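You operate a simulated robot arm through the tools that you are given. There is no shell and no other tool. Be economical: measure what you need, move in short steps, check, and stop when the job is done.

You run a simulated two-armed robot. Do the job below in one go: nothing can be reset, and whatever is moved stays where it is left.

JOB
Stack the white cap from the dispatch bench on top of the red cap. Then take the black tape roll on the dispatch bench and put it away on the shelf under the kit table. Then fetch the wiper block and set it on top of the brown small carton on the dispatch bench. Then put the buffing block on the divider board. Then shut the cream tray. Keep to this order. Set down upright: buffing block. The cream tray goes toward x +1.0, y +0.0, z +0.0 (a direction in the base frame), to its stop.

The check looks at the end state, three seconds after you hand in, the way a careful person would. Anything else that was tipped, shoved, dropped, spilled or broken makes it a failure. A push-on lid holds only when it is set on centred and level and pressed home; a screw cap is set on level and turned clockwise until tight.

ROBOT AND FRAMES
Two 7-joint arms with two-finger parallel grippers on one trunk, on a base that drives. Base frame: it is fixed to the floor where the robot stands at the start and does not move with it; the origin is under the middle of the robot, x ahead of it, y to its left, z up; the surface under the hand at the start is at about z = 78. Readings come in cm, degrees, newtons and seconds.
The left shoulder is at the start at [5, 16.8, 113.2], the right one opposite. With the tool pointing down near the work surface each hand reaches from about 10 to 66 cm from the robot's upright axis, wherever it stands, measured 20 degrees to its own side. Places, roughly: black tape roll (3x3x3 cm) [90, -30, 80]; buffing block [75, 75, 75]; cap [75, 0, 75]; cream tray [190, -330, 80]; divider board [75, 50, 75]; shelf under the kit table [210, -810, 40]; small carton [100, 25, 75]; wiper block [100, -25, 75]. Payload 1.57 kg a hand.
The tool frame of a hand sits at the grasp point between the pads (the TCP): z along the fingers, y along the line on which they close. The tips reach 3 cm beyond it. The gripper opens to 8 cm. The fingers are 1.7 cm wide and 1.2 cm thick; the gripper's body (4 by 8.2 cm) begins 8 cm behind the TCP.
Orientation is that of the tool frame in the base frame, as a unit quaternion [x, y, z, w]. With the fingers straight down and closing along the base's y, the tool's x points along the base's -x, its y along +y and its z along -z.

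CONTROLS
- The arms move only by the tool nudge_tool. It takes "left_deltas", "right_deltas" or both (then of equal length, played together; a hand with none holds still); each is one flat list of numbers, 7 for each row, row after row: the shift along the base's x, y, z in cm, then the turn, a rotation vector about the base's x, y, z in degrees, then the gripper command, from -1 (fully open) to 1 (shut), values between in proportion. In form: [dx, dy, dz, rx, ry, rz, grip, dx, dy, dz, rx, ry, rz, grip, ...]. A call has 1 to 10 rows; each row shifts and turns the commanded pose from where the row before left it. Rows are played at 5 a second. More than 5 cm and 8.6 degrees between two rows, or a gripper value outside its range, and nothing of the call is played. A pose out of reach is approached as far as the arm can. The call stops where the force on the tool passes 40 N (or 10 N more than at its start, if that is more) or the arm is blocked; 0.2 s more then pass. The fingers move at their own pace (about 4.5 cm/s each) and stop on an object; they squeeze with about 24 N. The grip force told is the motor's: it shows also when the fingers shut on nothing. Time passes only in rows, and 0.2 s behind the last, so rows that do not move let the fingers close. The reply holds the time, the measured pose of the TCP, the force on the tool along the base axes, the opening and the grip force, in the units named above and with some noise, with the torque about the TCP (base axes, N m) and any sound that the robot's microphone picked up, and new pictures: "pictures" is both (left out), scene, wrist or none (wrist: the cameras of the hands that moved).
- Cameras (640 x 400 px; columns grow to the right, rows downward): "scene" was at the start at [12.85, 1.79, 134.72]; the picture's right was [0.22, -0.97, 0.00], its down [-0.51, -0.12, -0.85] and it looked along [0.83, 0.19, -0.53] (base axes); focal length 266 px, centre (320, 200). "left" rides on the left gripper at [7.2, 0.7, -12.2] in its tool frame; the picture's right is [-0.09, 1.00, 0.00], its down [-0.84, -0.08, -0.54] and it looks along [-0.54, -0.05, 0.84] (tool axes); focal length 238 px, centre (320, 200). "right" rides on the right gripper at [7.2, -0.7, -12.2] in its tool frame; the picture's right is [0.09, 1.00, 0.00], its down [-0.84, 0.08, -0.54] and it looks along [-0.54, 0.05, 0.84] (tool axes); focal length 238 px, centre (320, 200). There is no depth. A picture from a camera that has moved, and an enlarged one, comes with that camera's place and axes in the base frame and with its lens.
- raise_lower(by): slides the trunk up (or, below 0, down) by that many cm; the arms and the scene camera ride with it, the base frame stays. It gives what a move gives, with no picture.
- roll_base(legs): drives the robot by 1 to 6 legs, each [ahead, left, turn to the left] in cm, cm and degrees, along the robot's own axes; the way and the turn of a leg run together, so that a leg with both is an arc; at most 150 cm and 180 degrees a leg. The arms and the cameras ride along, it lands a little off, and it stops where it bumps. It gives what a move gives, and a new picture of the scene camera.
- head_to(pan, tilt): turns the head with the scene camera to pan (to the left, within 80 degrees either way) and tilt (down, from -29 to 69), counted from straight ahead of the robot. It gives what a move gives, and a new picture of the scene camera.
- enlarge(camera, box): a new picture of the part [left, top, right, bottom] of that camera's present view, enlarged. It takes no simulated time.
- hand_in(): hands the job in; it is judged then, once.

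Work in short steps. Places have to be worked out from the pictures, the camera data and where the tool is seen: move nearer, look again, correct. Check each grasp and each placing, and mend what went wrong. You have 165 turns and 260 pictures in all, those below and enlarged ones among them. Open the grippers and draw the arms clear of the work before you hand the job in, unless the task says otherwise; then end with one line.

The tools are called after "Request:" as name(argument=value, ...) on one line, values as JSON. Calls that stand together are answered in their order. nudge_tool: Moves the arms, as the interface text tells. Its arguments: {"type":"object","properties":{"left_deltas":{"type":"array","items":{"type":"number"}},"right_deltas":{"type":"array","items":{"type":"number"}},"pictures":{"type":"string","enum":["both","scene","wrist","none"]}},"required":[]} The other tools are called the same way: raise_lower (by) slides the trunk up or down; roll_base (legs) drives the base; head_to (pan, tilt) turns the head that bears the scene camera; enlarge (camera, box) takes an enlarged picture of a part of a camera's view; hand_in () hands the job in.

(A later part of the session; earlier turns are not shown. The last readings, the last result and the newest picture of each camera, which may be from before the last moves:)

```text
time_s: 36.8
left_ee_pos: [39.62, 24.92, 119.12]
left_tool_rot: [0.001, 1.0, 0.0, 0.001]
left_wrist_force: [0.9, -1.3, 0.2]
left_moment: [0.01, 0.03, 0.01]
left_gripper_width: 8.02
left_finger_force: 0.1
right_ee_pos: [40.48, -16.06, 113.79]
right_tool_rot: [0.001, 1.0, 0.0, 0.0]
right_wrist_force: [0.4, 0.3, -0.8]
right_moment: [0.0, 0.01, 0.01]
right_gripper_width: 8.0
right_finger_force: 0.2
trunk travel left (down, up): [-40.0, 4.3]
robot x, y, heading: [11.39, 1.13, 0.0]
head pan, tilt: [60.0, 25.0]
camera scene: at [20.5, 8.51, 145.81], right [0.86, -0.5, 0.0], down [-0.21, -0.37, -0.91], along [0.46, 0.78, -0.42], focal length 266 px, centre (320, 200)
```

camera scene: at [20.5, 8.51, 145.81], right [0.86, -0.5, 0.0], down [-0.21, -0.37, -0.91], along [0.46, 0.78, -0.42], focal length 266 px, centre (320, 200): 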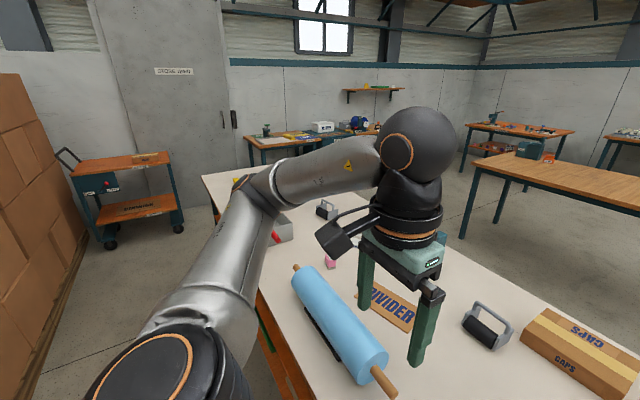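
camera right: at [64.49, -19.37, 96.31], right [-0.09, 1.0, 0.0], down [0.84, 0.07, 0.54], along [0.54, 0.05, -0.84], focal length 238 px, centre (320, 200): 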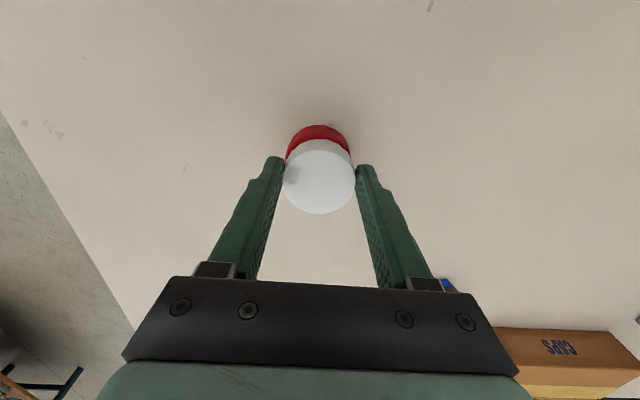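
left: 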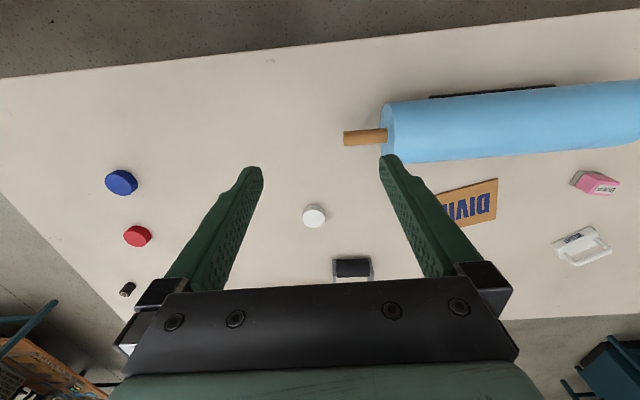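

I back off from the bench and drive left along the aisle, then look again.

Request:
roll_base(legs=[[-18, 0, 0], [0, 140, 0]])

```text
time_s: 50.4
left_ee_pos: [19.31, 166.26, 118.95]
left_tool_rot: [-0.011, 1.0, 0.0, 0.001]
left_wrist_force: [0.2, -0.7, 0.8]
left_moment: [0.02, -0.04, -0.03]
left_gripper_width: 7.99
left_finger_force: 0.1
right_ee_pos: [21.16, 125.33, 113.77]
right_tool_rot: [-0.011, 1.0, 0.0, 0.0]
right_wrist_force: [0.9, 0.2, 0.0]
right_moment: [-0.01, 0.01, -0.01]
right_gripper_width: 8.01
right_finger_force: 0.0
trunk travel left (down, up): [-40.0, 4.3]
robot x, y, heading: [-8.02, 141.62, 0.9]
head pan, tilt: [60.0, 25.0]
camera scene: at [0.61, 149.38, 145.8], right [0.88, -0.48, 0.0], down [-0.2, -0.37, -0.91], along [0.44, 0.79, -0.42], focal length 266 px, centre (320, 200)
```

scene: 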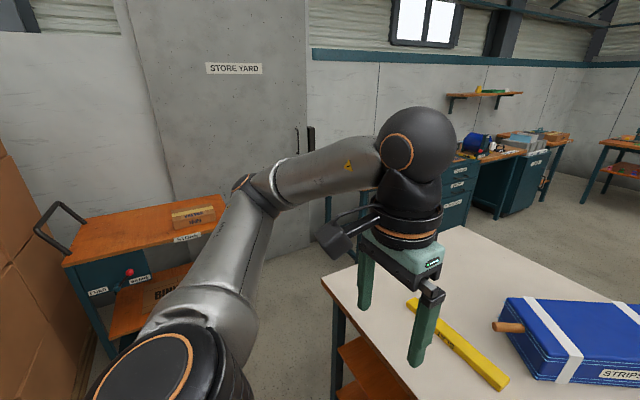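

Bench ends at y≈215; the trolley corner is close. I look more carefully at the gap.

Request:
head_to(pan=80, tilt=40)

Request:
head_to(pan=30, tilt=35)

```text
time_s: 51.3
left_ee_pos: [19.27, 166.07, 119.07]
left_tool_rot: [-0.01, 1.0, 0.0, 0.002]
left_wrist_force: [0.3, -0.3, -0.8]
left_moment: [0.02, 0.0, -0.01]
left_gripper_width: 7.98
left_finger_force: 0.1
right_ee_pos: [21.23, 125.31, 113.81]
right_tool_rot: [-0.011, 1.0, -0.001, 0.001]
right_wrist_force: [0.7, 0.2, 0.0]
right_moment: [0.0, 0.02, 0.01]
right_gripper_width: 7.98
right_finger_force: 0.0
trunk travel left (down, up): [-40.0, 4.3]
robot x, y, heading: [-7.74, 141.46, 1.0]
head pan, tilt: [80.0, 40.0]
camera scene: at [-2.52, 149.7, 143.48], right [0.99, -0.15, 0.0], down [-0.1, -0.63, -0.77], along [0.12, 0.76, -0.64], focal length 266 px, centre (320, 200)
```

scene: 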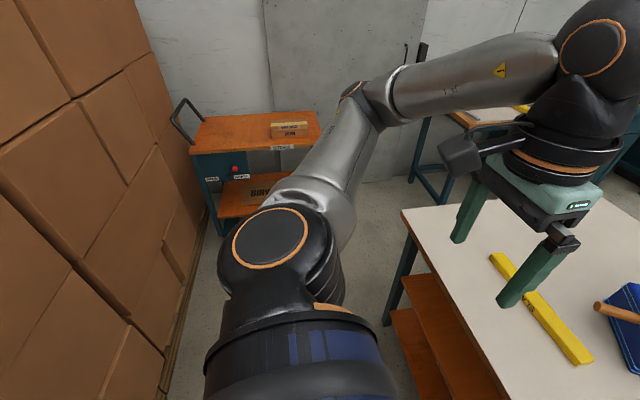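

```text
time_s: 52.5
left_ee_pos: [19.46, 166.26, 119.12]
left_tool_rot: [-0.01, 1.0, 0.0, 0.0]
left_wrist_force: [-0.2, -0.3, 0.8]
left_moment: [-0.02, 0.0, 0.0]
left_gripper_width: 8.0
left_finger_force: 0.0
right_ee_pos: [21.13, 125.32, 113.78]
right_tool_rot: [-0.011, 1.0, 0.0, 0.0]
right_wrist_force: [0.0, 0.0, 0.1]
right_moment: [-0.01, 0.0, 0.01]
right_gripper_width: 8.01
right_finger_force: 0.2
trunk travel left (down, up): [-40.0, 4.3]
robot x, y, heading: [-7.87, 141.39, 1.3]
head pan, tilt: [30.0, 35.0]
camera scene: at [3.7, 145.86, 144.23], right [0.52, -0.86, 0.0], down [-0.49, -0.3, -0.82], along [0.7, 0.42, -0.57], focal length 266 px, centre (320, 200)
```

scene: 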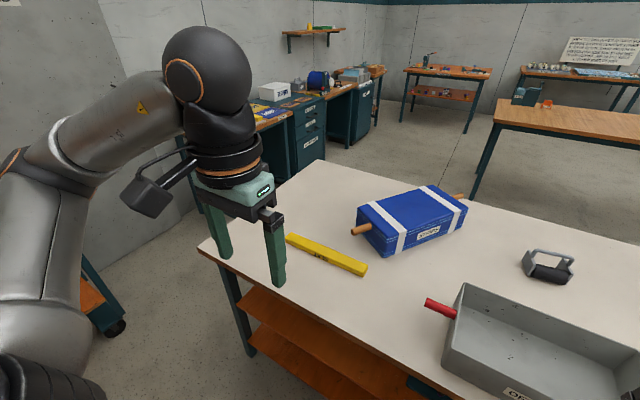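

Trolley near edge is ≈y 283, so the gap (bench corner [38,215] to trolley [15,283]) is passable at y≈248. I drive there and check.

Request:
roll_base(legs=[[0, 105.5, -1.1]])

Request:
head_to(pan=-30, tilt=55)

Request:
head_to(pan=40, tilt=50)

```text
time_s: 62.0
left_ee_pos: [16.28, 272.47, 119.07]
left_tool_rot: [-0.015, 1.0, 0.0, 0.001]
left_wrist_force: [0.4, -0.7, 0.1]
left_moment: [0.0, -0.01, -0.04]
left_gripper_width: 7.99
left_finger_force: 0.0
right_ee_pos: [18.58, 231.55, 113.75]
right_tool_rot: [-0.015, 1.0, 0.0, 0.0]
right_wrist_force: [0.1, 0.5, 0.3]
right_moment: [0.01, 0.0, 0.03]
right_gripper_width: 8.02
right_finger_force: 0.0
trunk travel left (down, up): [-40.0, 4.3]
robot x, y, heading: [-10.6, 247.37, 1.9]
head pan, tilt: [30.0, 35.0]
camera scene: at [0.93, 251.91, 144.23], right [0.53, -0.85, 0.0], down [-0.49, -0.3, -0.82], along [0.7, 0.43, -0.57], focal length 266 px, centre (320, 200)
```

scene: 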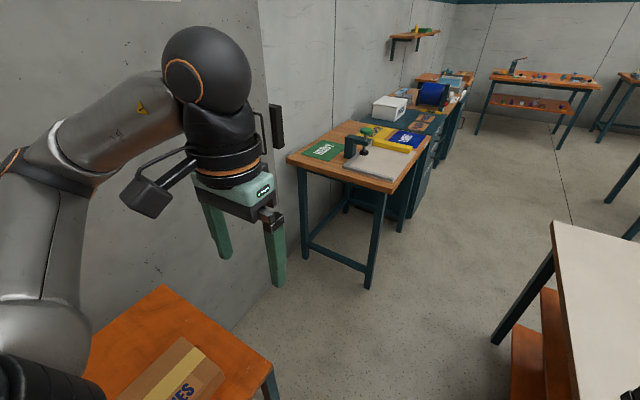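

```text
time_s: 63.4
left_ee_pos: [16.27, 272.42, 119.19]
left_tool_rot: [-0.015, 1.0, 0.0, 0.001]
left_wrist_force: [-0.2, -0.1, -0.8]
left_moment: [0.02, 0.02, 0.05]
left_gripper_width: 8.0
left_finger_force: 0.1
right_ee_pos: [18.63, 231.46, 113.84]
right_tool_rot: [-0.016, 1.0, 0.0, 0.001]
right_wrist_force: [0.3, 0.8, 0.2]
right_moment: [0.0, -0.05, 0.03]
right_gripper_width: 7.99
right_finger_force: 0.1
trunk travel left (down, up): [-40.0, 4.3]
robot x, y, heading: [-10.41, 247.28, 2.0]
head pan, tilt: [-30.0, 55.0]
camera scene: at [-0.2, 243.86, 141.41], right [-0.47, -0.88, 0.0], down [-0.72, 0.39, -0.57], along [0.51, -0.27, -0.82], focal length 266 px, centre (320, 200)
```

scene: 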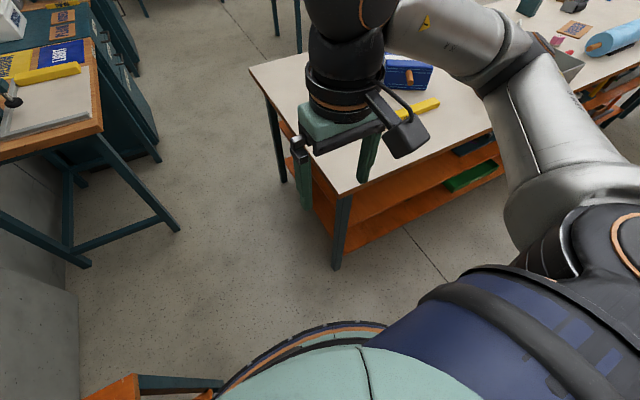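

```text
time_s: 64.8
left_ee_pos: [16.26, 272.49, 119.04]
left_tool_rot: [-0.017, 1.0, -0.001, 0.001]
left_wrist_force: [-0.6, 1.5, 0.5]
left_moment: [-0.03, 0.03, -0.01]
left_gripper_width: 7.99
left_finger_force: 0.0
right_ee_pos: [18.65, 231.61, 113.77]
right_tool_rot: [-0.016, 1.0, 0.0, 0.0]
right_wrist_force: [0.7, -0.1, 0.2]
right_moment: [-0.01, -0.04, 0.04]
right_gripper_width: 8.0
right_finger_force: 0.0
trunk travel left (down, up): [-40.0, 4.3]
robot x, y, heading: [-10.31, 247.38, 1.8]
head pan, tilt: [40.0, 50.0]
camera scene: at [-0.81, 252.39, 142.05], right [0.67, -0.75, 0.0], down [-0.57, -0.51, -0.64], along [0.48, 0.43, -0.77], focal length 266 px, centre (320, 200)
```

scene: 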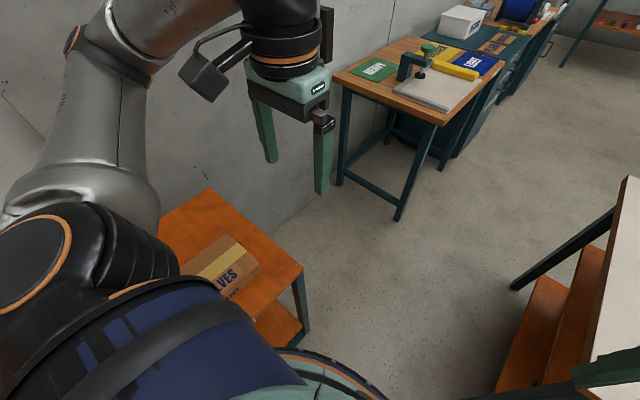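

Path at y≈247 passes between the bench end (216) and wall bench leg (≈281). I correct heading and advance in two parts.

Request:
roll_base(legs=[[0, 0, -1.9], [75, 0, 0]])

Request:
head_to(pan=30, tilt=55)

```text
time_s: 69.3
left_ee_pos: [93.65, 270.24, 119.04]
left_tool_rot: [0.01, 1.0, 0.0, 0.0]
left_wrist_force: [-0.8, -0.4, -0.2]
left_moment: [0.01, 0.01, -0.02]
left_gripper_width: 8.01
left_finger_force: 0.1
right_ee_pos: [94.02, 229.24, 113.83]
right_tool_rot: [0.009, 1.0, 0.001, 0.0]
right_wrist_force: [0.4, 0.3, -0.8]
right_moment: [0.01, 0.01, 0.04]
right_gripper_width: 8.0
right_finger_force: 0.1
trunk travel left (down, up): [-40.0, 4.3]
robot x, y, heading: [65.24, 246.72, -1.2]
head pan, tilt: [40.0, 50.0]
camera scene: at [75.57, 251.08, 142.05], right [0.63, -0.78, 0.0], down [-0.6, -0.48, -0.64], along [0.5, 0.4, -0.77], focal length 266 px, centre (320, 200)
```

scene: 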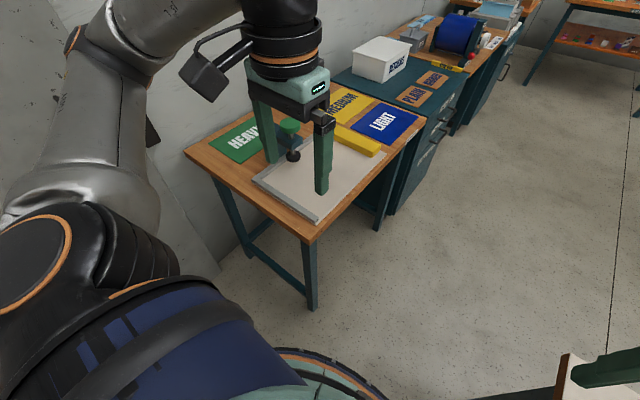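

```text
time_s: 70.0
left_ee_pos: [93.71, 270.29, 119.0]
left_tool_rot: [0.009, 1.0, 0.0, 0.001]
left_wrist_force: [0.0, 0.6, -0.5]
left_moment: [-0.02, 0.0, -0.04]
left_gripper_width: 8.0
left_finger_force: 0.1
right_ee_pos: [93.88, 229.18, 113.77]
right_tool_rot: [0.01, 1.0, 0.001, 0.001]
right_wrist_force: [-0.7, 0.9, -0.3]
right_moment: [-0.01, 0.0, -0.02]
right_gripper_width: 8.0
right_finger_force: 0.1
trunk travel left (down, up): [-40.0, 4.3]
robot x, y, heading: [65.59, 246.87, -1.0]
head pan, tilt: [30.0, 55.0]
camera scene: at [75.85, 249.74, 141.41], right [0.48, -0.88, 0.0], down [-0.72, -0.4, -0.57], along [0.5, 0.28, -0.82], focal length 266 px, centre (320, 200)
```

scene: 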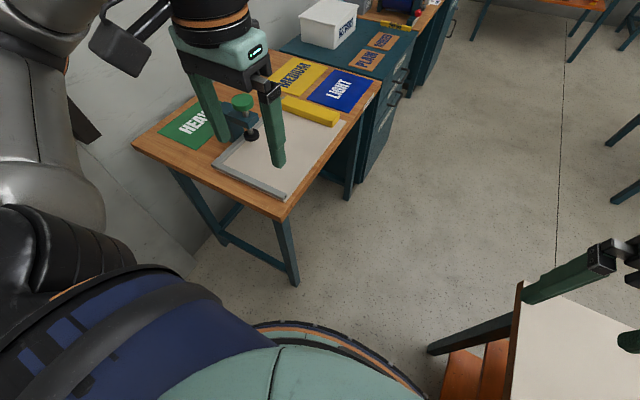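

Clearances hold (bench corner [116,216], wall bench edge y≈277). Continue through and turn into the corridor behind the bench.

Request:
roll_base(legs=[[0, 0, 1.1], [88, 0, 0], [25, -30, 0]])

Request:
head_to(pan=-50, tilt=25)

```text
time_s: 77.8
left_ee_pos: [205.77, 241.84, 119.14]
left_tool_rot: [-0.007, 1.0, 0.0, 0.002]
left_wrist_force: [-0.1, 0.6, 1.0]
left_moment: [-0.01, -0.02, -0.01]
left_gripper_width: 7.98
left_finger_force: 0.0
right_ee_pos: [207.37, 200.91, 113.83]
right_tool_rot: [-0.007, 1.0, 0.0, 0.001]
right_wrist_force: [-0.5, 0.4, 0.6]
right_moment: [0.02, 0.04, 0.0]
right_gripper_width: 7.99
right_finger_force: 0.1
trunk travel left (down, up): [-40.0, 4.3]
robot x, y, heading: [178.54, 217.27, 0.9]
head pan, tilt: [30.0, 55.0]
camera scene: at [188.66, 220.79, 141.4], right [0.51, -0.86, 0.0], down [-0.7, -0.42, -0.57], along [0.49, 0.29, -0.82], focal length 266 px, centre (320, 200)
```

scene: 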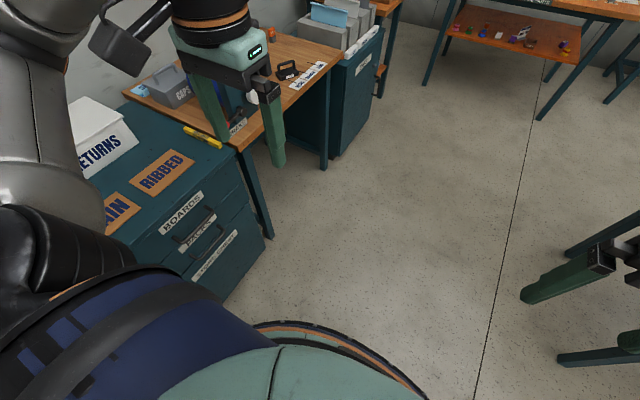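

```text
time_s: 79.3
left_ee_pos: [205.81, 241.88, 119.13]
left_tool_rot: [-0.008, 1.0, -0.001, 0.001]
left_wrist_force: [-0.1, 0.2, 0.6]
left_moment: [0.01, -0.01, 0.02]
left_gripper_width: 7.99
left_finger_force: 0.0
right_ee_pos: [207.31, 200.94, 113.73]
right_tool_rot: [-0.007, 1.0, 0.0, 0.0]
right_wrist_force: [-0.3, 0.1, 0.5]
right_moment: [0.01, -0.01, -0.01]
right_gripper_width: 8.02
right_finger_force: 0.1
trunk travel left (down, up): [-40.0, 4.3]
robot x, y, heading: [178.46, 217.67, 0.9]
head pan, tilt: [-50.0, 25.0]
camera scene: at [188.47, 210.15, 145.8], right [-0.76, -0.65, 0.0], down [-0.28, 0.32, -0.91], along [0.59, -0.69, -0.42], focal length 266 px, centre (320, 200)
```

scene: 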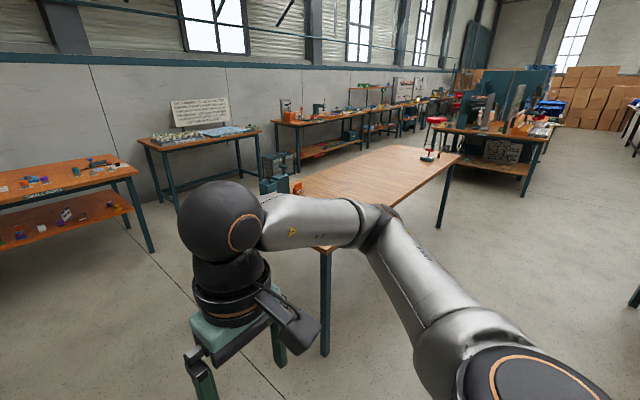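

I'm in the corridor (bench back x≈116, middle table x≈240). I turn to face the bench and drive along to near the tape roll.

Request:
roll_base(legs=[[0, -15, 0], [0, 0, 179.1]])

Request:
head_to(pan=0, tilt=40)

Request:
roll_base(legs=[[0, 115, 0], [0, 107, 0]])

```text
time_s: 88.6
left_ee_pos: [151.15, 177.89, 119.2]
left_tool_rot: [1.0, 0.007, -0.001, 0.0]
left_wrist_force: [-0.1, 0.9, 0.5]
left_moment: [0.06, 0.0, 0.0]
left_gripper_width: 8.0
left_finger_force: 0.1
right_ee_pos: [149.64, 219.01, 113.75]
right_tool_rot: [1.0, 0.008, 0.0, 0.0]
right_wrist_force: [-0.1, 0.3, 0.4]
right_moment: [0.02, 0.01, 0.03]
right_gripper_width: 7.97
right_finger_force: 0.1
trunk travel left (down, up): [-40.0, 4.3]
robot x, y, heading: [178.46, 202.8, -179.0]
head pan, tilt: [-50.0, 25.0]
camera scene: at [168.65, 209.26, 145.8], right [0.76, 0.65, 0.0], down [0.28, -0.32, -0.91], along [-0.59, 0.69, -0.42], focal length 266 px, centre (320, 200)
```

scene: 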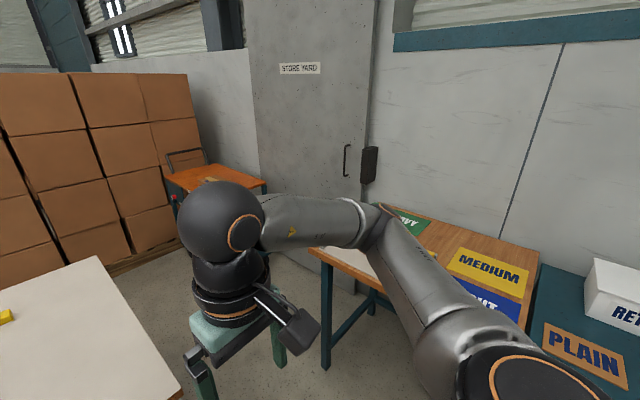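

```text
time_s: 89.8
left_ee_pos: [151.21, 177.9, 119.1]
left_tool_rot: [1.0, 0.007, -0.001, 0.0]
left_wrist_force: [0.6, 0.7, 0.0]
left_moment: [-0.01, -0.03, -0.02]
left_gripper_width: 7.97
left_finger_force: 0.1
right_ee_pos: [149.54, 218.81, 113.96]
right_tool_rot: [1.0, 0.008, 0.0, 0.0]
right_wrist_force: [-0.2, -0.2, 0.4]
right_moment: [0.02, 0.01, 0.01]
right_gripper_width: 8.0
right_finger_force: 0.1
trunk travel left (down, up): [-40.0, 4.3]
robot x, y, heading: [178.84, 202.24, -179.1]
head pan, tilt: [0.0, 40.0]
camera scene: at [166.18, 202.18, 143.47], right [-0.01, 1.0, 0.0], down [0.64, 0.01, -0.77], along [-0.77, -0.01, -0.64], focal length 266 px, centre (320, 200)
```

scene: 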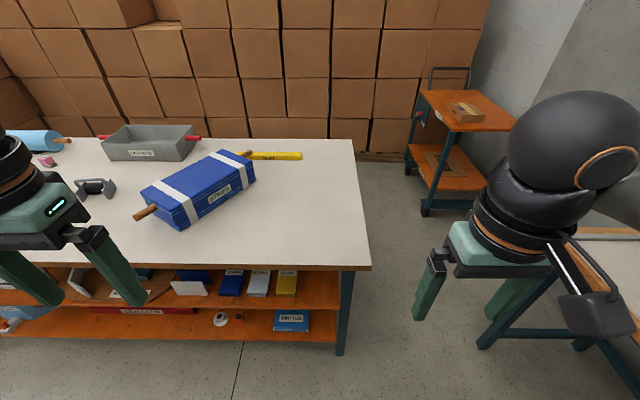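

```text
time_s: 109.8
left_ee_pos: [155.52, -48.55, 119.03]
left_tool_rot: [1.0, 0.007, -0.001, 0.0]
left_wrist_force: [-0.2, -0.4, -1.0]
left_moment: [-0.01, 0.01, -0.02]
left_gripper_width: 8.01
left_finger_force: 0.0
right_ee_pos: [153.87, -7.5, 113.78]
right_tool_rot: [1.0, 0.007, 0.001, -0.001]
right_wrist_force: [0.6, 0.1, 0.6]
right_moment: [0.0, 0.0, -0.02]
right_gripper_width: 7.99
right_finger_force: 0.1
trunk travel left (down, up): [-40.0, 4.3]
robot x, y, heading: [182.79, -23.84, -179.2]
head pan, tilt: [0.0, 40.0]
camera scene: at [170.5, -24.33, 143.47], right [-0.01, 1.0, 0.0], down [0.64, 0.01, -0.77], along [-0.77, -0.01, -0.64], focal length 266 px, centre (320, 200)
```

scene: 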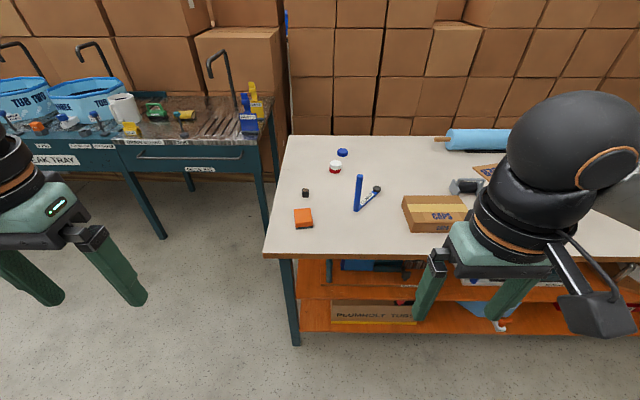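

Roll at ≈[89.4,-30.9], wiper ≈[104,-31]. I drive up to the bench back edge and lower the trunk.

Request:
roll_base(legs=[[0, 0, -0.8], [34, 0, 0]])

Request:
raise_lower(by=-16)

Request:
head_to(pan=0, tilt=55)

```text
time_s: 112.4
left_ee_pos: [120.61, -47.85, 119.15]
left_tool_rot: [1.0, -0.002, -0.001, 0.0]
left_wrist_force: [0.5, 0.0, 0.9]
left_moment: [0.01, 0.02, 0.01]
left_gripper_width: 7.98
left_finger_force: 0.1
right_ee_pos: [119.74, -6.95, 113.87]
right_tool_rot: [1.0, -0.004, 0.0, 0.0]
right_wrist_force: [0.6, -0.1, 0.1]
right_moment: [-0.01, 0.01, -0.01]
right_gripper_width: 7.99
right_finger_force: 0.0
trunk travel left (down, up): [-40.0, 4.3]
robot x, y, heading: [148.46, -24.02, 179.9]
head pan, tilt: [0.0, 40.0]
camera scene: at [136.05, -23.98, 143.46], right [0.01, 1.0, 0.0], down [0.64, 0.0, -0.77], along [-0.77, 0.0, -0.64], focal length 266 px, centre (320, 200)
```

scene: 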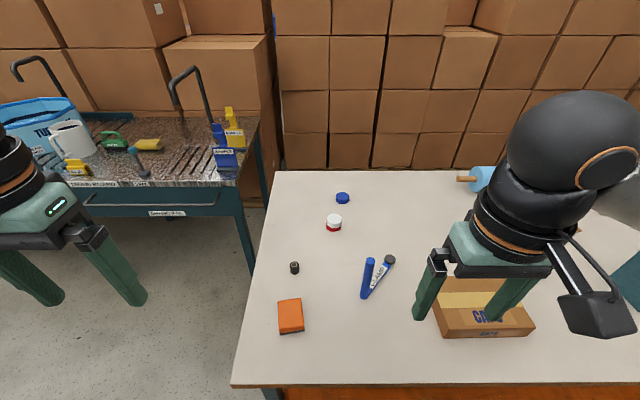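

```text
time_s: 114.2
left_ee_pos: [120.59, -47.89, 102.96]
left_tool_rot: [1.0, -0.003, -0.001, 0.0]
left_wrist_force: [-0.8, 0.6, -0.7]
left_moment: [-0.02, 0.02, 0.02]
left_gripper_width: 7.98
left_finger_force: 0.1
right_ee_pos: [119.86, -6.8, 97.82]
right_tool_rot: [1.0, -0.002, -0.001, 0.0]
right_wrist_force: [0.1, 1.2, -0.5]
right_moment: [0.02, -0.04, -0.04]
right_gripper_width: 7.99
right_finger_force: 0.2
trunk travel left (down, up): [-24.0, 20.3]
robot x, y, heading: [148.12, -23.88, 179.7]
head pan, tilt: [0.0, 40.0]
```

```text
time_s: 115.0
left_ee_pos: [120.65, -47.87, 103.13]
left_tool_rot: [1.0, -0.003, -0.001, 0.0]
left_wrist_force: [-0.1, 0.4, 0.1]
left_moment: [-0.01, 0.01, -0.03]
left_gripper_width: 8.0
left_finger_force: 0.1
right_ee_pos: [119.98, -7.02, 97.74]
right_tool_rot: [1.0, -0.003, 0.0, 0.0]
right_wrist_force: [-0.2, 0.0, -0.7]
right_moment: [0.05, 0.01, -0.02]
right_gripper_width: 8.03
right_finger_force: 0.0
trunk travel left (down, up): [-24.0, 20.3]
robot x, y, heading: [148.48, -23.62, 180.0]
head pan, tilt: [0.0, 55.0]
camera scene: at [137.4, -23.99, 125.41], right [0.01, 1.0, 0.0], down [0.82, 0.0, -0.57], along [-0.57, 0.0, -0.82], focal length 266 px, centre (320, 200)
```

scene: 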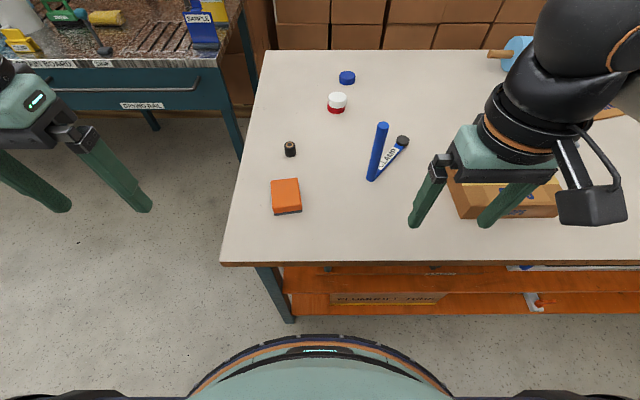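

Roll ≈[90.2,-31.2]. Left hand moves to hover above it.

Request:
nudge_tool(left_deltas=[-3.8, 2.1, -1.4, 0, 0, 0, -1, -3.8, 2.1, -1.4, 0, 0, 0, -1, -3.8, 2.1, -1.4, 0, 0, 0, -1, -3.8, 2.1, -1.4, 0, 0, 0, -1, -3.8, 2.1, -1.4, 0, 0, 0, -1, -3.8, 2.1, -1.4, 0, 0, 0, -1, -3.8, 2.1, -1.4, 0, 0, 0, -1, -1.5, 2, -1.4, 0, 0, 0, -1, 0, 0, 0, 0, 0, 0, -1], pictures="both")

```text
time_s: 117.0
left_ee_pos: [92.45, -30.99, 91.84]
left_tool_rot: [1.0, -0.003, 0.0, 0.0]
left_wrist_force: [0.4, -0.1, 0.1]
left_moment: [0.03, -0.04, -0.01]
left_gripper_width: 8.03
left_finger_force: 0.1
right_ee_pos: [119.81, -6.89, 97.79]
right_tool_rot: [1.0, -0.002, 0.001, -0.001]
right_wrist_force: [-0.1, -0.6, 0.1]
right_moment: [-0.01, 0.02, 0.01]
right_gripper_width: 8.0
right_finger_force: 0.1
trunk travel left (down, up): [-24.0, 20.3]
robot x, y, heading: [148.33, -23.96, 179.6]
head pan, tilt: [0.0, 55.0]
camera scene: at [137.4, -23.99, 125.4], right [0.01, 1.0, 0.0], down [0.82, 0.0, -0.57], along [-0.57, 0.0, -0.82], focal length 266 px, centre (320, 200)
camera left: at [99.64, -31.64, 104.03], right [-0.1, -1.0, 0.0], down [-0.84, 0.08, 0.54], along [-0.54, 0.05, -0.84], focal length 238 px, centre (320, 200)
```

scene: 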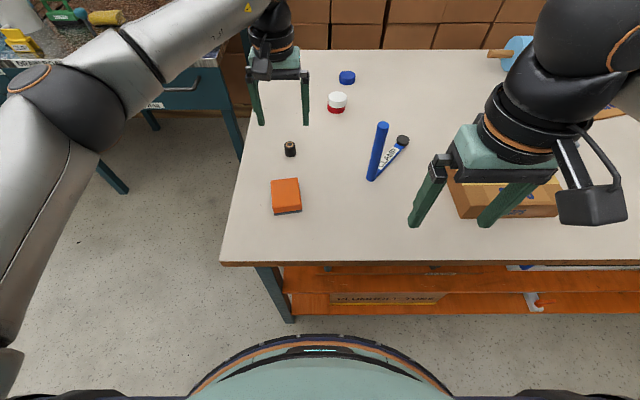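
left: 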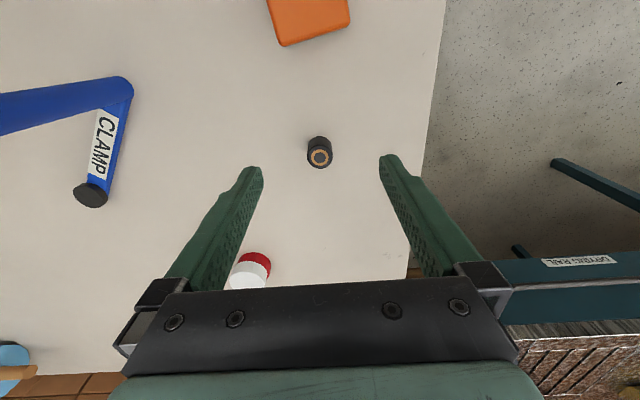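

Roll at ≈[90.1,-30.7], standing on end. Centre and descend most of the way.

Request:
nudge_tool(left_deltas=[-2.3, 0.3, -3, 0, 0, 0, -1, 0, 0, -3.5, 0, 0, 0, -1, 0, 0, 0, 0, 0, 0, -1], pictures="wrist")

```text
time_s: 117.8
left_ee_pos: [90.21, -30.87, 85.36]
left_tool_rot: [1.0, -0.002, -0.001, 0.001]
left_wrist_force: [0.2, -0.3, -1.0]
left_moment: [0.01, 0.02, 0.01]
left_gripper_width: 8.01
left_finger_force: 0.1
right_ee_pos: [119.81, -6.9, 97.79]
right_tool_rot: [1.0, -0.003, 0.0, 0.0]
right_wrist_force: [0.0, -0.5, -0.2]
right_moment: [0.01, -0.03, -0.02]
right_gripper_width: 7.99
right_finger_force: 0.1
trunk travel left (down, up): [-24.0, 20.3]
robot x, y, heading: [148.68, -23.69, 179.7]
head pan, tilt: [0.0, 55.0]
camera left: at [97.32, -31.45, 97.53], right [-0.1, -1.0, 0.0], down [-0.84, 0.08, 0.54], along [-0.54, 0.05, -0.84], focal length 238 px, centre (320, 200)
```

left: 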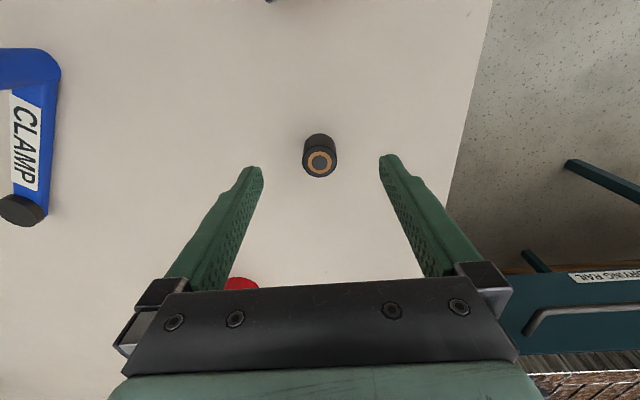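

Aligned. Lower 3.6 cm and close.

Request:
nudge_tool(left_deltas=[-0.1, 0.05, -1.8, 0, 0, 0, -1, 0, 0, -1.7, 0, 0, 0, -1, 0, 0, 0, 0, 0, 0, 1, 0, 0, 0, 0, 0, 0, 1, 0, 0, 0, 0, 0, 0, 1, 0, 0, 0, 0, 0, 0, 1, 0, 0, 2, 0, 0, 0, 1, 0, 0, 4, 0, 0, 0, 1, 0, 0, 4, 0, 0, 0, 1], pictures="wrist")

```text
time_s: 119.8
left_ee_pos: [89.94, -30.69, 91.86]
left_tool_rot: [1.0, -0.003, -0.001, -0.001]
left_wrist_force: [0.1, 1.0, -0.5]
left_moment: [-0.01, -0.01, 0.02]
left_gripper_width: 2.47
left_finger_force: 24.6
right_ee_pos: [119.86, -6.78, 97.82]
right_tool_rot: [1.0, -0.003, -0.001, -0.001]
right_wrist_force: [0.5, 0.2, 0.2]
right_moment: [-0.03, 0.02, -0.02]
right_gripper_width: 7.98
right_finger_force: 0.0
trunk travel left (down, up): [-24.0, 20.3]
robot x, y, heading: [148.71, -23.44, 179.7]
head pan, tilt: [0.0, 55.0]
camera left: at [97.07, -31.4, 104.02], right [-0.1, -1.0, 0.0], down [-0.84, 0.08, 0.54], along [-0.54, 0.05, -0.84], focal length 238 px, centre (320, 200)
```

left: 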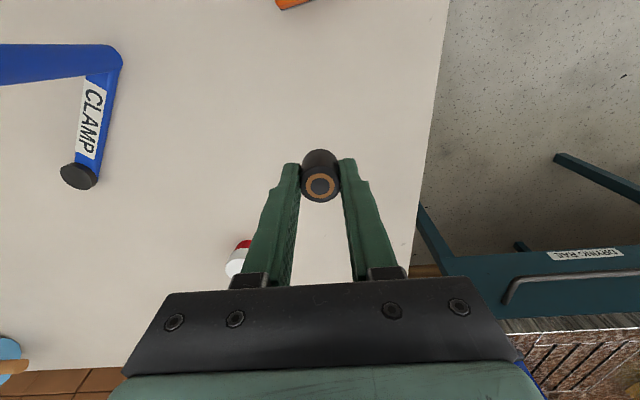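

Roll held (2.47 cm). Retract the arm and raise, back off, and look toward the kit table.

Request:
nudge_tool(left_deltas=[3.8, -2.1, 1.4, 0, 0, 0, 1, 3.8, -2.1, 1.4, 0, 0, 0, 1, 3.8, -2.1, 1.4, 0, 0, 0, 1, 3.8, -2.1, 1.4, 0, 0, 0, 1, 3.8, -2.1, 1.4, 0, 0, 0, 1, 3.8, -2.1, 1.4, 0, 0, 0, 1, 3.8, -2.1, 1.4, 0, 0, 0, 1, 3.5, -1, 1, 0, 0, 0, 1], pictures="none")

Request:
roll_base(legs=[[-30, 0, 0]])

Request:
head_to(pan=78, tilt=15)

```text
time_s: 121.6
left_ee_pos: [120.25, -46.38, 102.53]
left_tool_rot: [1.0, -0.002, -0.001, 0.0]
left_wrist_force: [-0.4, 0.3, -0.2]
left_moment: [-0.02, -0.02, 0.02]
left_gripper_width: 2.48
left_finger_force: 24.0
right_ee_pos: [119.8, -7.0, 97.78]
right_tool_rot: [1.0, -0.003, -0.001, 0.001]
right_wrist_force: [0.9, -0.9, 0.0]
right_moment: [-0.01, 0.0, -0.01]
right_gripper_width: 7.99
right_finger_force: 0.1
trunk travel left (down, up): [-24.0, 20.3]
robot x, y, heading: [148.6, -23.48, 179.8]
head pan, tilt: [0.0, 55.0]
```

```text
time_s: 123.6
left_ee_pos: [149.48, -46.59, 102.58]
left_tool_rot: [1.0, 0.0, -0.001, 0.0]
left_wrist_force: [0.0, -0.5, -0.1]
left_moment: [0.01, 0.04, 0.01]
left_gripper_width: 2.47
left_finger_force: 24.4
right_ee_pos: [148.88, -7.18, 97.77]
right_tool_rot: [1.0, 0.001, -0.001, 0.0]
right_wrist_force: [-0.4, 0.3, 0.0]
right_moment: [-0.04, 0.03, -0.04]
right_gripper_width: 8.01
right_finger_force: 0.0
trunk travel left (down, up): [-24.0, 20.3]
robot x, y, heading: [177.65, -23.73, 179.7]
head pan, tilt: [0.0, 55.0]
camera scene: at [166.53, -24.13, 125.41], right [0.0, 1.0, 0.0], down [0.82, 0.0, -0.57], along [-0.57, 0.0, -0.82], focal length 266 px, centre (320, 200)
```

scene: 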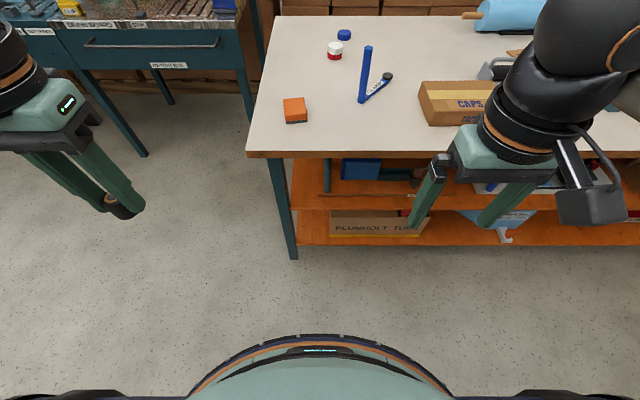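

```text
time_s: 125.1
left_ee_pos: [149.44, -46.66, 102.52]
left_tool_rot: [1.0, 0.0, -0.001, 0.0]
left_wrist_force: [-0.6, -0.6, -1.1]
left_moment: [0.0, -0.02, 0.02]
left_gripper_width: 2.45
left_finger_force: 24.3
right_ee_pos: [148.86, -7.07, 97.7]
right_tool_rot: [1.0, 0.0, 0.0, 0.0]
right_wrist_force: [-0.7, -0.7, 0.0]
right_moment: [-0.02, -0.03, 0.0]
right_gripper_width: 8.01
right_finger_force: 0.1
trunk travel left (down, up): [-24.0, 20.3]
robot x, y, heading: [177.79, -24.34, 180.0]
head pan, tilt: [78.0, 15.0]
camera scene: at [171.76, -33.26, 131.42], right [-0.98, 0.21, 0.0], down [0.05, 0.25, -0.97], along [-0.2, -0.94, -0.26], focal length 266 px, centre (320, 200)
```

scene: 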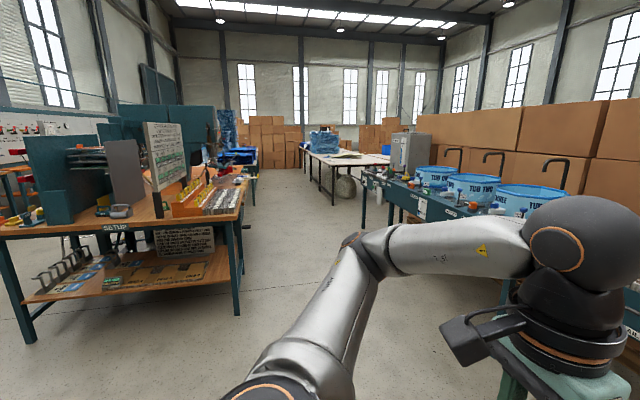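

Corridor toward -y is open. I enlarge the area where the cream tray and kit table should be.

Request:
enlarge(camera="scene", box=[140, 120, 340, 245])

```text
3.20 times, centred on (240, 182) of scene
camera zoom: at [171.76, -33.26, 131.42], right [-0.98, 0.21, 0.0], down [0.05, 0.25, -0.97], along [-0.2, -0.94, -0.26], focal length 852 px, centre (576, 256)
```

zoom: 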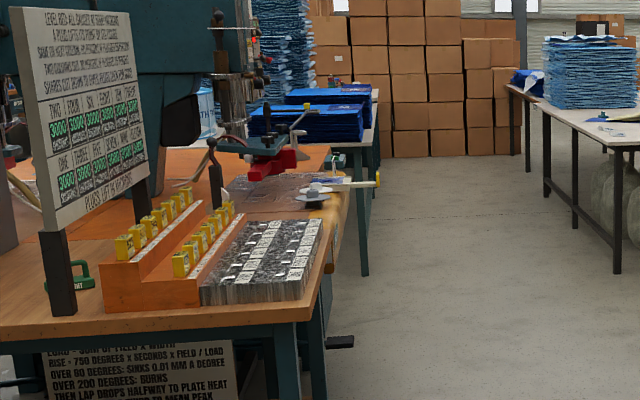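

I raise the trunk a bit, turn to face -y and drive down the corridor at x≈128.

Request:
raise_lower(by=10)

Request:
head_to(pan=0, tilt=20)

Request:
roll_base(legs=[[0, 0, 90], [130, -50, 0]])

```text
time_s: 126.4
left_ee_pos: [149.42, -46.48, 112.48]
left_tool_rot: [1.0, 0.0, -0.001, 0.0]
left_wrist_force: [0.1, 0.2, -0.1]
left_moment: [0.0, 0.01, -0.01]
left_gripper_width: 2.43
left_finger_force: 24.4
right_ee_pos: [148.94, -7.1, 107.85]
right_tool_rot: [1.0, 0.001, 0.0, 0.0]
right_wrist_force: [0.1, 0.3, -0.1]
right_moment: [0.0, 0.01, 0.0]
right_gripper_width: 8.01
right_finger_force: 0.1
trunk travel left (down, up): [-34.0, 10.3]
robot x, y, heading: [177.21, -23.72, 180.2]
head pan, tilt: [78.0, 15.0]
```

```text
time_s: 127.9
left_ee_pos: [149.49, -46.61, 112.51]
left_tool_rot: [1.0, 0.0, -0.001, 0.0]
left_wrist_force: [0.6, -0.2, 0.1]
left_moment: [0.02, 0.0, 0.0]
left_gripper_width: 2.43
left_finger_force: 24.5
right_ee_pos: [148.88, -7.14, 107.8]
right_tool_rot: [1.0, 0.0, 0.0, 0.001]
right_wrist_force: [-0.2, -0.3, -0.2]
right_moment: [0.01, 0.0, 0.0]
right_gripper_width: 7.97
right_finger_force: 0.0
trunk travel left (down, up): [-34.0, 10.3]
robot x, y, heading: [177.79, -23.92, 180.1]
head pan, tilt: [0.0, 20.0]
camera scene: at [164.4, -24.13, 140.61], right [0.0, 1.0, 0.0], down [0.34, 0.0, -0.94], along [-0.94, 0.0, -0.34], focal length 266 px, centre (320, 200)
```

scene: 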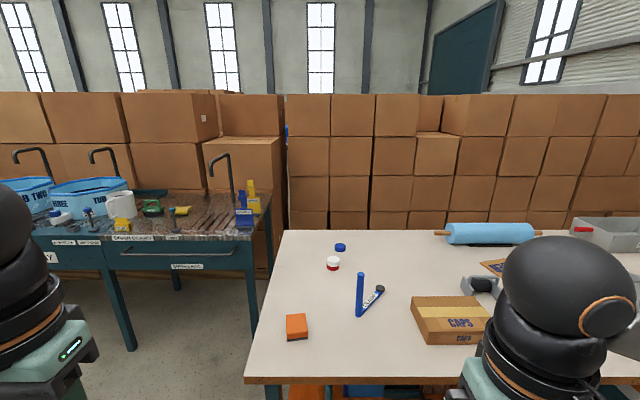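

```text
time_s: 138.6
left_ee_pos: [147.91, -180.1, 112.58]
left_tool_rot: [0.712, 0.702, 0.0, 0.0]
left_wrist_force: [-0.2, 0.9, -0.4]
left_moment: [-0.03, 0.04, -0.03]
left_gripper_width: 2.47
left_finger_force: 23.9
right_ee_pos: [108.63, -180.08, 107.73]
right_tool_rot: [0.712, 0.702, 0.0, 0.0]
right_wrist_force: [0.0, -0.7, 0.0]
right_moment: [0.02, -0.01, 0.02]
right_gripper_width: 8.0
right_finger_force: 0.1
trunk travel left (down, up): [-34.0, 10.3]
robot x, y, heading: [125.49, -151.55, -90.6]
head pan, tilt: [0.0, 20.0]
camera scene: at [125.64, -165.16, 140.61], right [-1.0, 0.01, 0.0], down [0.01, 0.34, -0.94], along [-0.01, -0.94, -0.34], focal length 266 px, centre (320, 200)
```

scene: 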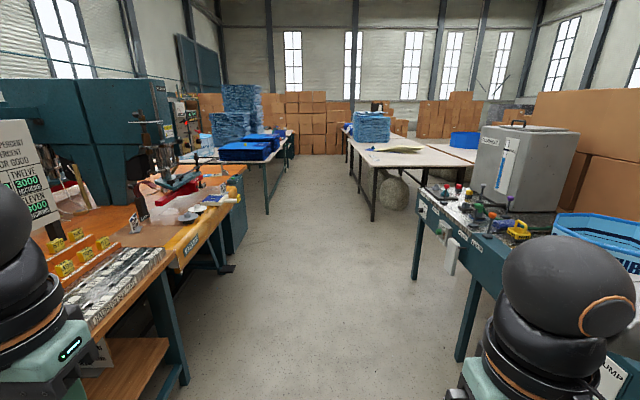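

Corridor is clear. I drive 300 cm further and look.

Request:
roll_base(legs=[[0, 0, 0.6], [150, 0, 0], [150, 0, 0]])

```text
time_s: 153.6
left_ee_pos: [145.63, -485.22, 112.56]
left_tool_rot: [0.715, 0.7, -0.002, 0.001]
left_wrist_force: [0.1, -0.5, 0.5]
left_moment: [0.0, -0.01, 0.01]
left_gripper_width: 2.45
left_finger_force: 23.7
right_ee_pos: [106.1, -485.16, 107.83]
right_tool_rot: [0.715, 0.7, 0.001, 0.0]
right_wrist_force: [0.7, 1.3, -0.2]
right_moment: [0.0, 0.01, 0.0]
right_gripper_width: 7.99
right_finger_force: 0.1
trunk travel left (down, up): [-34.0, 10.3]
robot x, y, heading: [123.51, -456.66, -91.3]
head pan, tilt: [0.0, 20.0]
camera scene: at [123.33, -470.21, 140.61], right [-1.0, 0.02, 0.0], down [0.01, 0.34, -0.94], along [-0.02, -0.94, -0.34], focal length 266 px, centre (320, 200)
```

scene: 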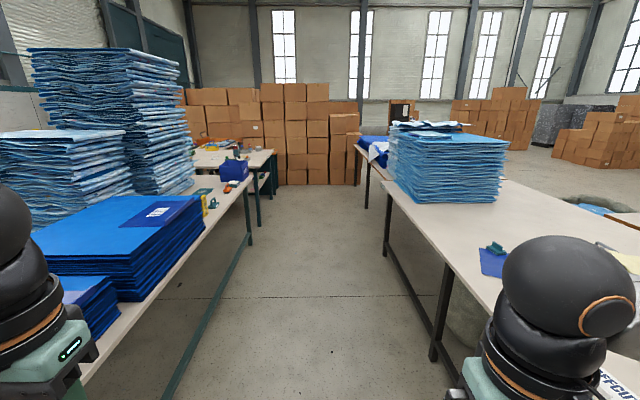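

Kit table appears to be at the end on the left (y≈-770…-860). Continue 270 cm.

Request:
roll_base(legs=[[0, 0, 1.3], [150, -2, 0], [120, 0, 0]])

Request:
head_to(pan=40, tilt=30)

```text
refused: leg 2 is longer than a leg can be; nothing moved
```

```text
time_s: 154.6
left_ee_pos: [145.66, -485.29, 112.5]
left_tool_rot: [0.714, 0.7, -0.001, 0.001]
left_wrist_force: [1.0, 0.4, -0.3]
left_moment: [0.0, 0.01, -0.01]
left_gripper_width: 2.48
left_finger_force: 24.1
right_ee_pos: [106.11, -485.05, 107.87]
right_tool_rot: [0.715, 0.699, 0.0, -0.001]
right_wrist_force: [0.0, 0.4, 0.2]
right_moment: [0.01, -0.03, -0.02]
right_gripper_width: 8.0
right_finger_force: 0.0
trunk travel left (down, up): [-34.0, 10.3]
robot x, y, heading: [123.57, -456.83, -90.9]
head pan, tilt: [40.0, 30.0]
camera scene: at [129.19, -467.94, 139.01], right [-0.78, -0.63, 0.0], down [-0.31, 0.39, -0.87], along [0.54, -0.68, -0.5], focal length 266 px, centre (320, 200)
```

scene: 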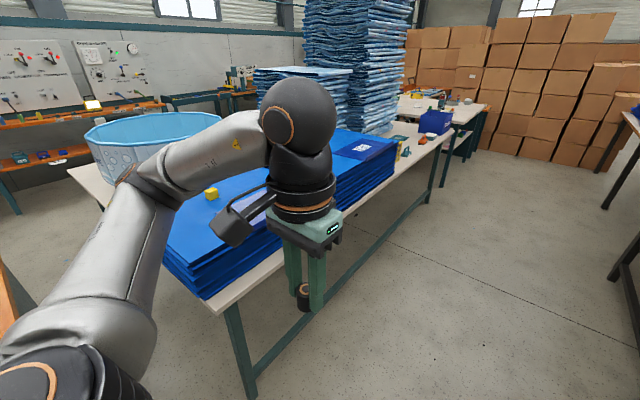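

Leg too long; retry in shorter legs, 4 cm off the left tables.

Request:
roll_base(legs=[[0, 0, 1.1], [135, -5, 0], [135, 0, 0]])

```text
time_s: 167.7
left_ee_pos: [143.89, -746.57, 112.55]
left_tool_rot: [0.702, 0.712, -0.001, 0.001]
left_wrist_force: [-1.2, 0.4, -0.2]
left_moment: [0.03, 0.01, 0.0]
left_gripper_width: 2.46
left_finger_force: 24.2
right_ee_pos: [104.47, -747.71, 107.85]
right_tool_rot: [0.702, 0.712, 0.0, 0.0]
right_wrist_force: [0.0, -0.4, 0.6]
right_moment: [-0.01, 0.01, 0.0]
right_gripper_width: 7.99
right_finger_force: 0.2
trunk travel left (down, up): [-34.0, 10.3]
robot x, y, heading: [120.85, -718.71, -89.5]
head pan, tilt: [40.0, 30.0]
camera scene: at [126.95, -729.91, 139.0], right [-0.76, -0.65, 0.0], down [-0.33, 0.38, -0.87], along [0.57, -0.66, -0.5], focal length 266 px, centre (320, 200)
```

scene: 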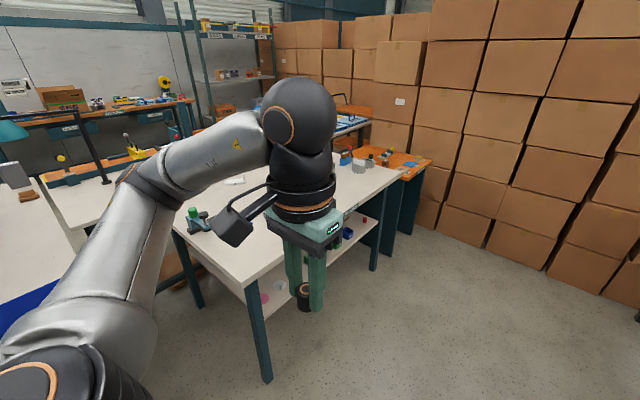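

Kit table front edge x≈180, y from -757 to -843. I turn to face it and slide in front.

Request:
roll_base(legs=[[0, 0, 89.5], [0, -82, 0]])

Request:
head_to(pan=0, tilt=45)

```text
time_s: 179.0
left_ee_pos: [147.48, -778.05, 112.45]
left_tool_rot: [0.017, 1.0, 0.0, 0.001]
left_wrist_force: [-0.6, -0.9, 0.0]
left_moment: [0.0, 0.0, 0.01]
left_gripper_width: 2.46
left_finger_force: 24.3
right_ee_pos: [146.65, -817.44, 107.84]
right_tool_rot: [0.018, 1.0, 0.0, 0.0]
right_wrist_force: [0.4, 0.4, -1.0]
right_moment: [-0.01, 0.02, 0.0]
right_gripper_width: 7.99
right_finger_force: 0.0
trunk travel left (down, up): [-34.0, 10.3]
robot x, y, heading: [118.75, -799.64, -2.1]
head pan, tilt: [40.0, 30.0]
camera scene: at [129.75, -794.52, 139.01], right [0.62, -0.79, 0.0], down [-0.39, -0.31, -0.87], along [0.68, 0.53, -0.5], focal length 266 px, centre (320, 200)
```

scene: 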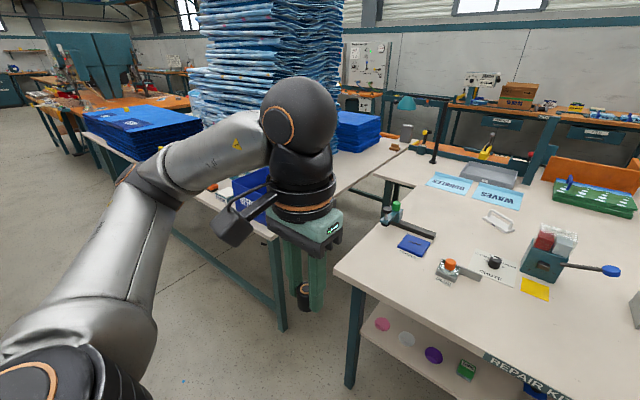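

```text
time_s: 180.0
left_ee_pos: [147.44, -778.08, 112.5]
left_tool_rot: [0.017, 1.0, 0.0, 0.001]
left_wrist_force: [0.7, 0.2, -0.8]
left_moment: [-0.01, -0.02, 0.0]
left_gripper_width: 2.47
left_finger_force: 23.6
right_ee_pos: [146.58, -817.42, 107.79]
right_tool_rot: [0.018, 1.0, -0.001, 0.0]
right_wrist_force: [0.3, 0.0, 0.3]
right_moment: [0.0, -0.01, -0.01]
right_gripper_width: 7.98
right_finger_force: 0.0
trunk travel left (down, up): [-34.0, 10.3]
robot x, y, heading: [118.62, -799.83, -1.9]
head pan, tilt: [0.0, 45.0]
camera scene: at [130.74, -800.36, 136.75], right [-0.03, -1.0, 0.0], down [-0.71, 0.02, -0.71], along [0.71, -0.02, -0.71], focal length 266 px, centre (320, 200)
```

scene: 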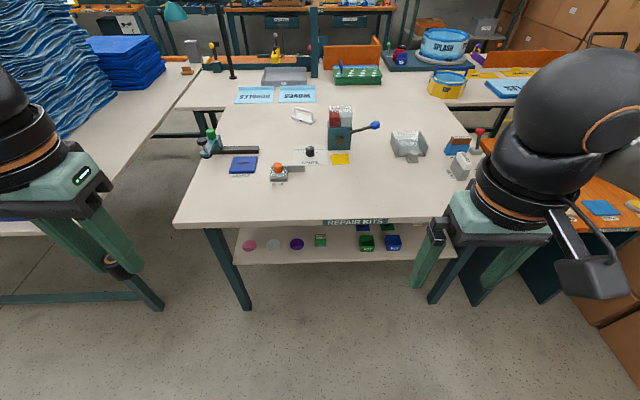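

Free shelf gap near [196,-812,40]; vertical fingers won't fit under the top, so I'll set the roll on the free table front ([189,-797]), regrasp with fingers pitched 45°, then reach in. First position the base.

Request:
roll_base(legs=[[0, 0, 2], [17, -13, 0]])

Request:
enlarge(camera="scene", box=[180, 100, 500, 300])

```text
time_s: 182.2
left_ee_pos: [163.26, -789.74, 112.47]
left_tool_rot: [-0.001, 1.0, 0.001, 0.002]
left_wrist_force: [-0.2, -1.2, -1.3]
left_moment: [-0.03, 0.0, -0.03]
left_gripper_width: 2.42
left_finger_force: 24.5
right_ee_pos: [163.86, -829.16, 107.83]
right_tool_rot: [-0.001, 1.0, 0.0, 0.0]
right_wrist_force: [0.7, 0.1, 0.4]
right_moment: [0.02, 0.04, 0.03]
right_gripper_width: 8.02
right_finger_force: 0.1
trunk travel left (down, up): [-34.0, 10.3]
robot x, y, heading: [135.0, -812.29, 0.0]
head pan, tilt: [0.0, 45.0]
camera scene: at [147.33, -812.66, 136.74], right [0.0, -1.0, 0.0], down [-0.71, 0.0, -0.71], along [0.71, 0.0, -0.71], focal length 266 px, centre (320, 200)
```

scene: 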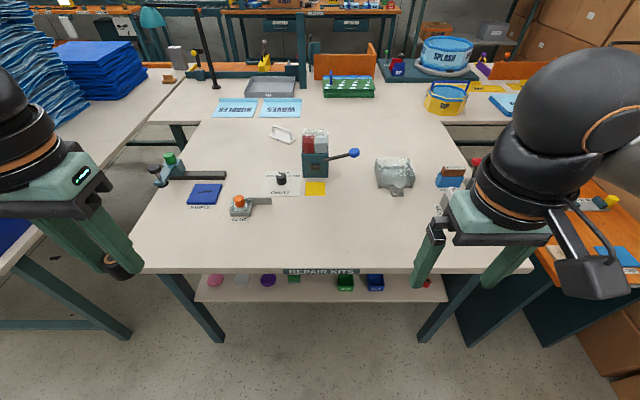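

```text
2.00 times, centred on (340, 200) of scene
camera zoom: at [147.33, -812.66, 136.74], right [0.0, -1.0, 0.0], down [-0.71, 0.0, -0.71], along [0.71, 0.0, -0.71], focal length 532 px, centre (280, 200)
```

zoom: 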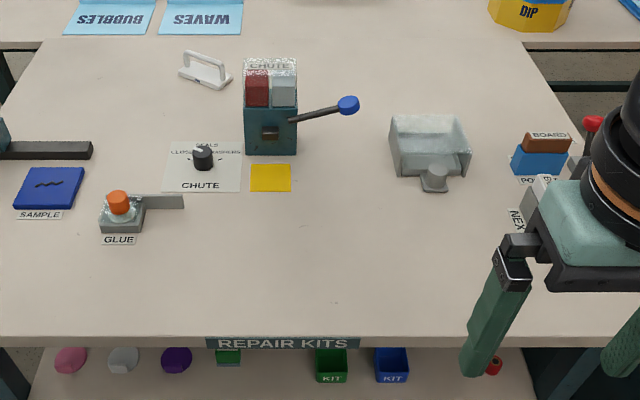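

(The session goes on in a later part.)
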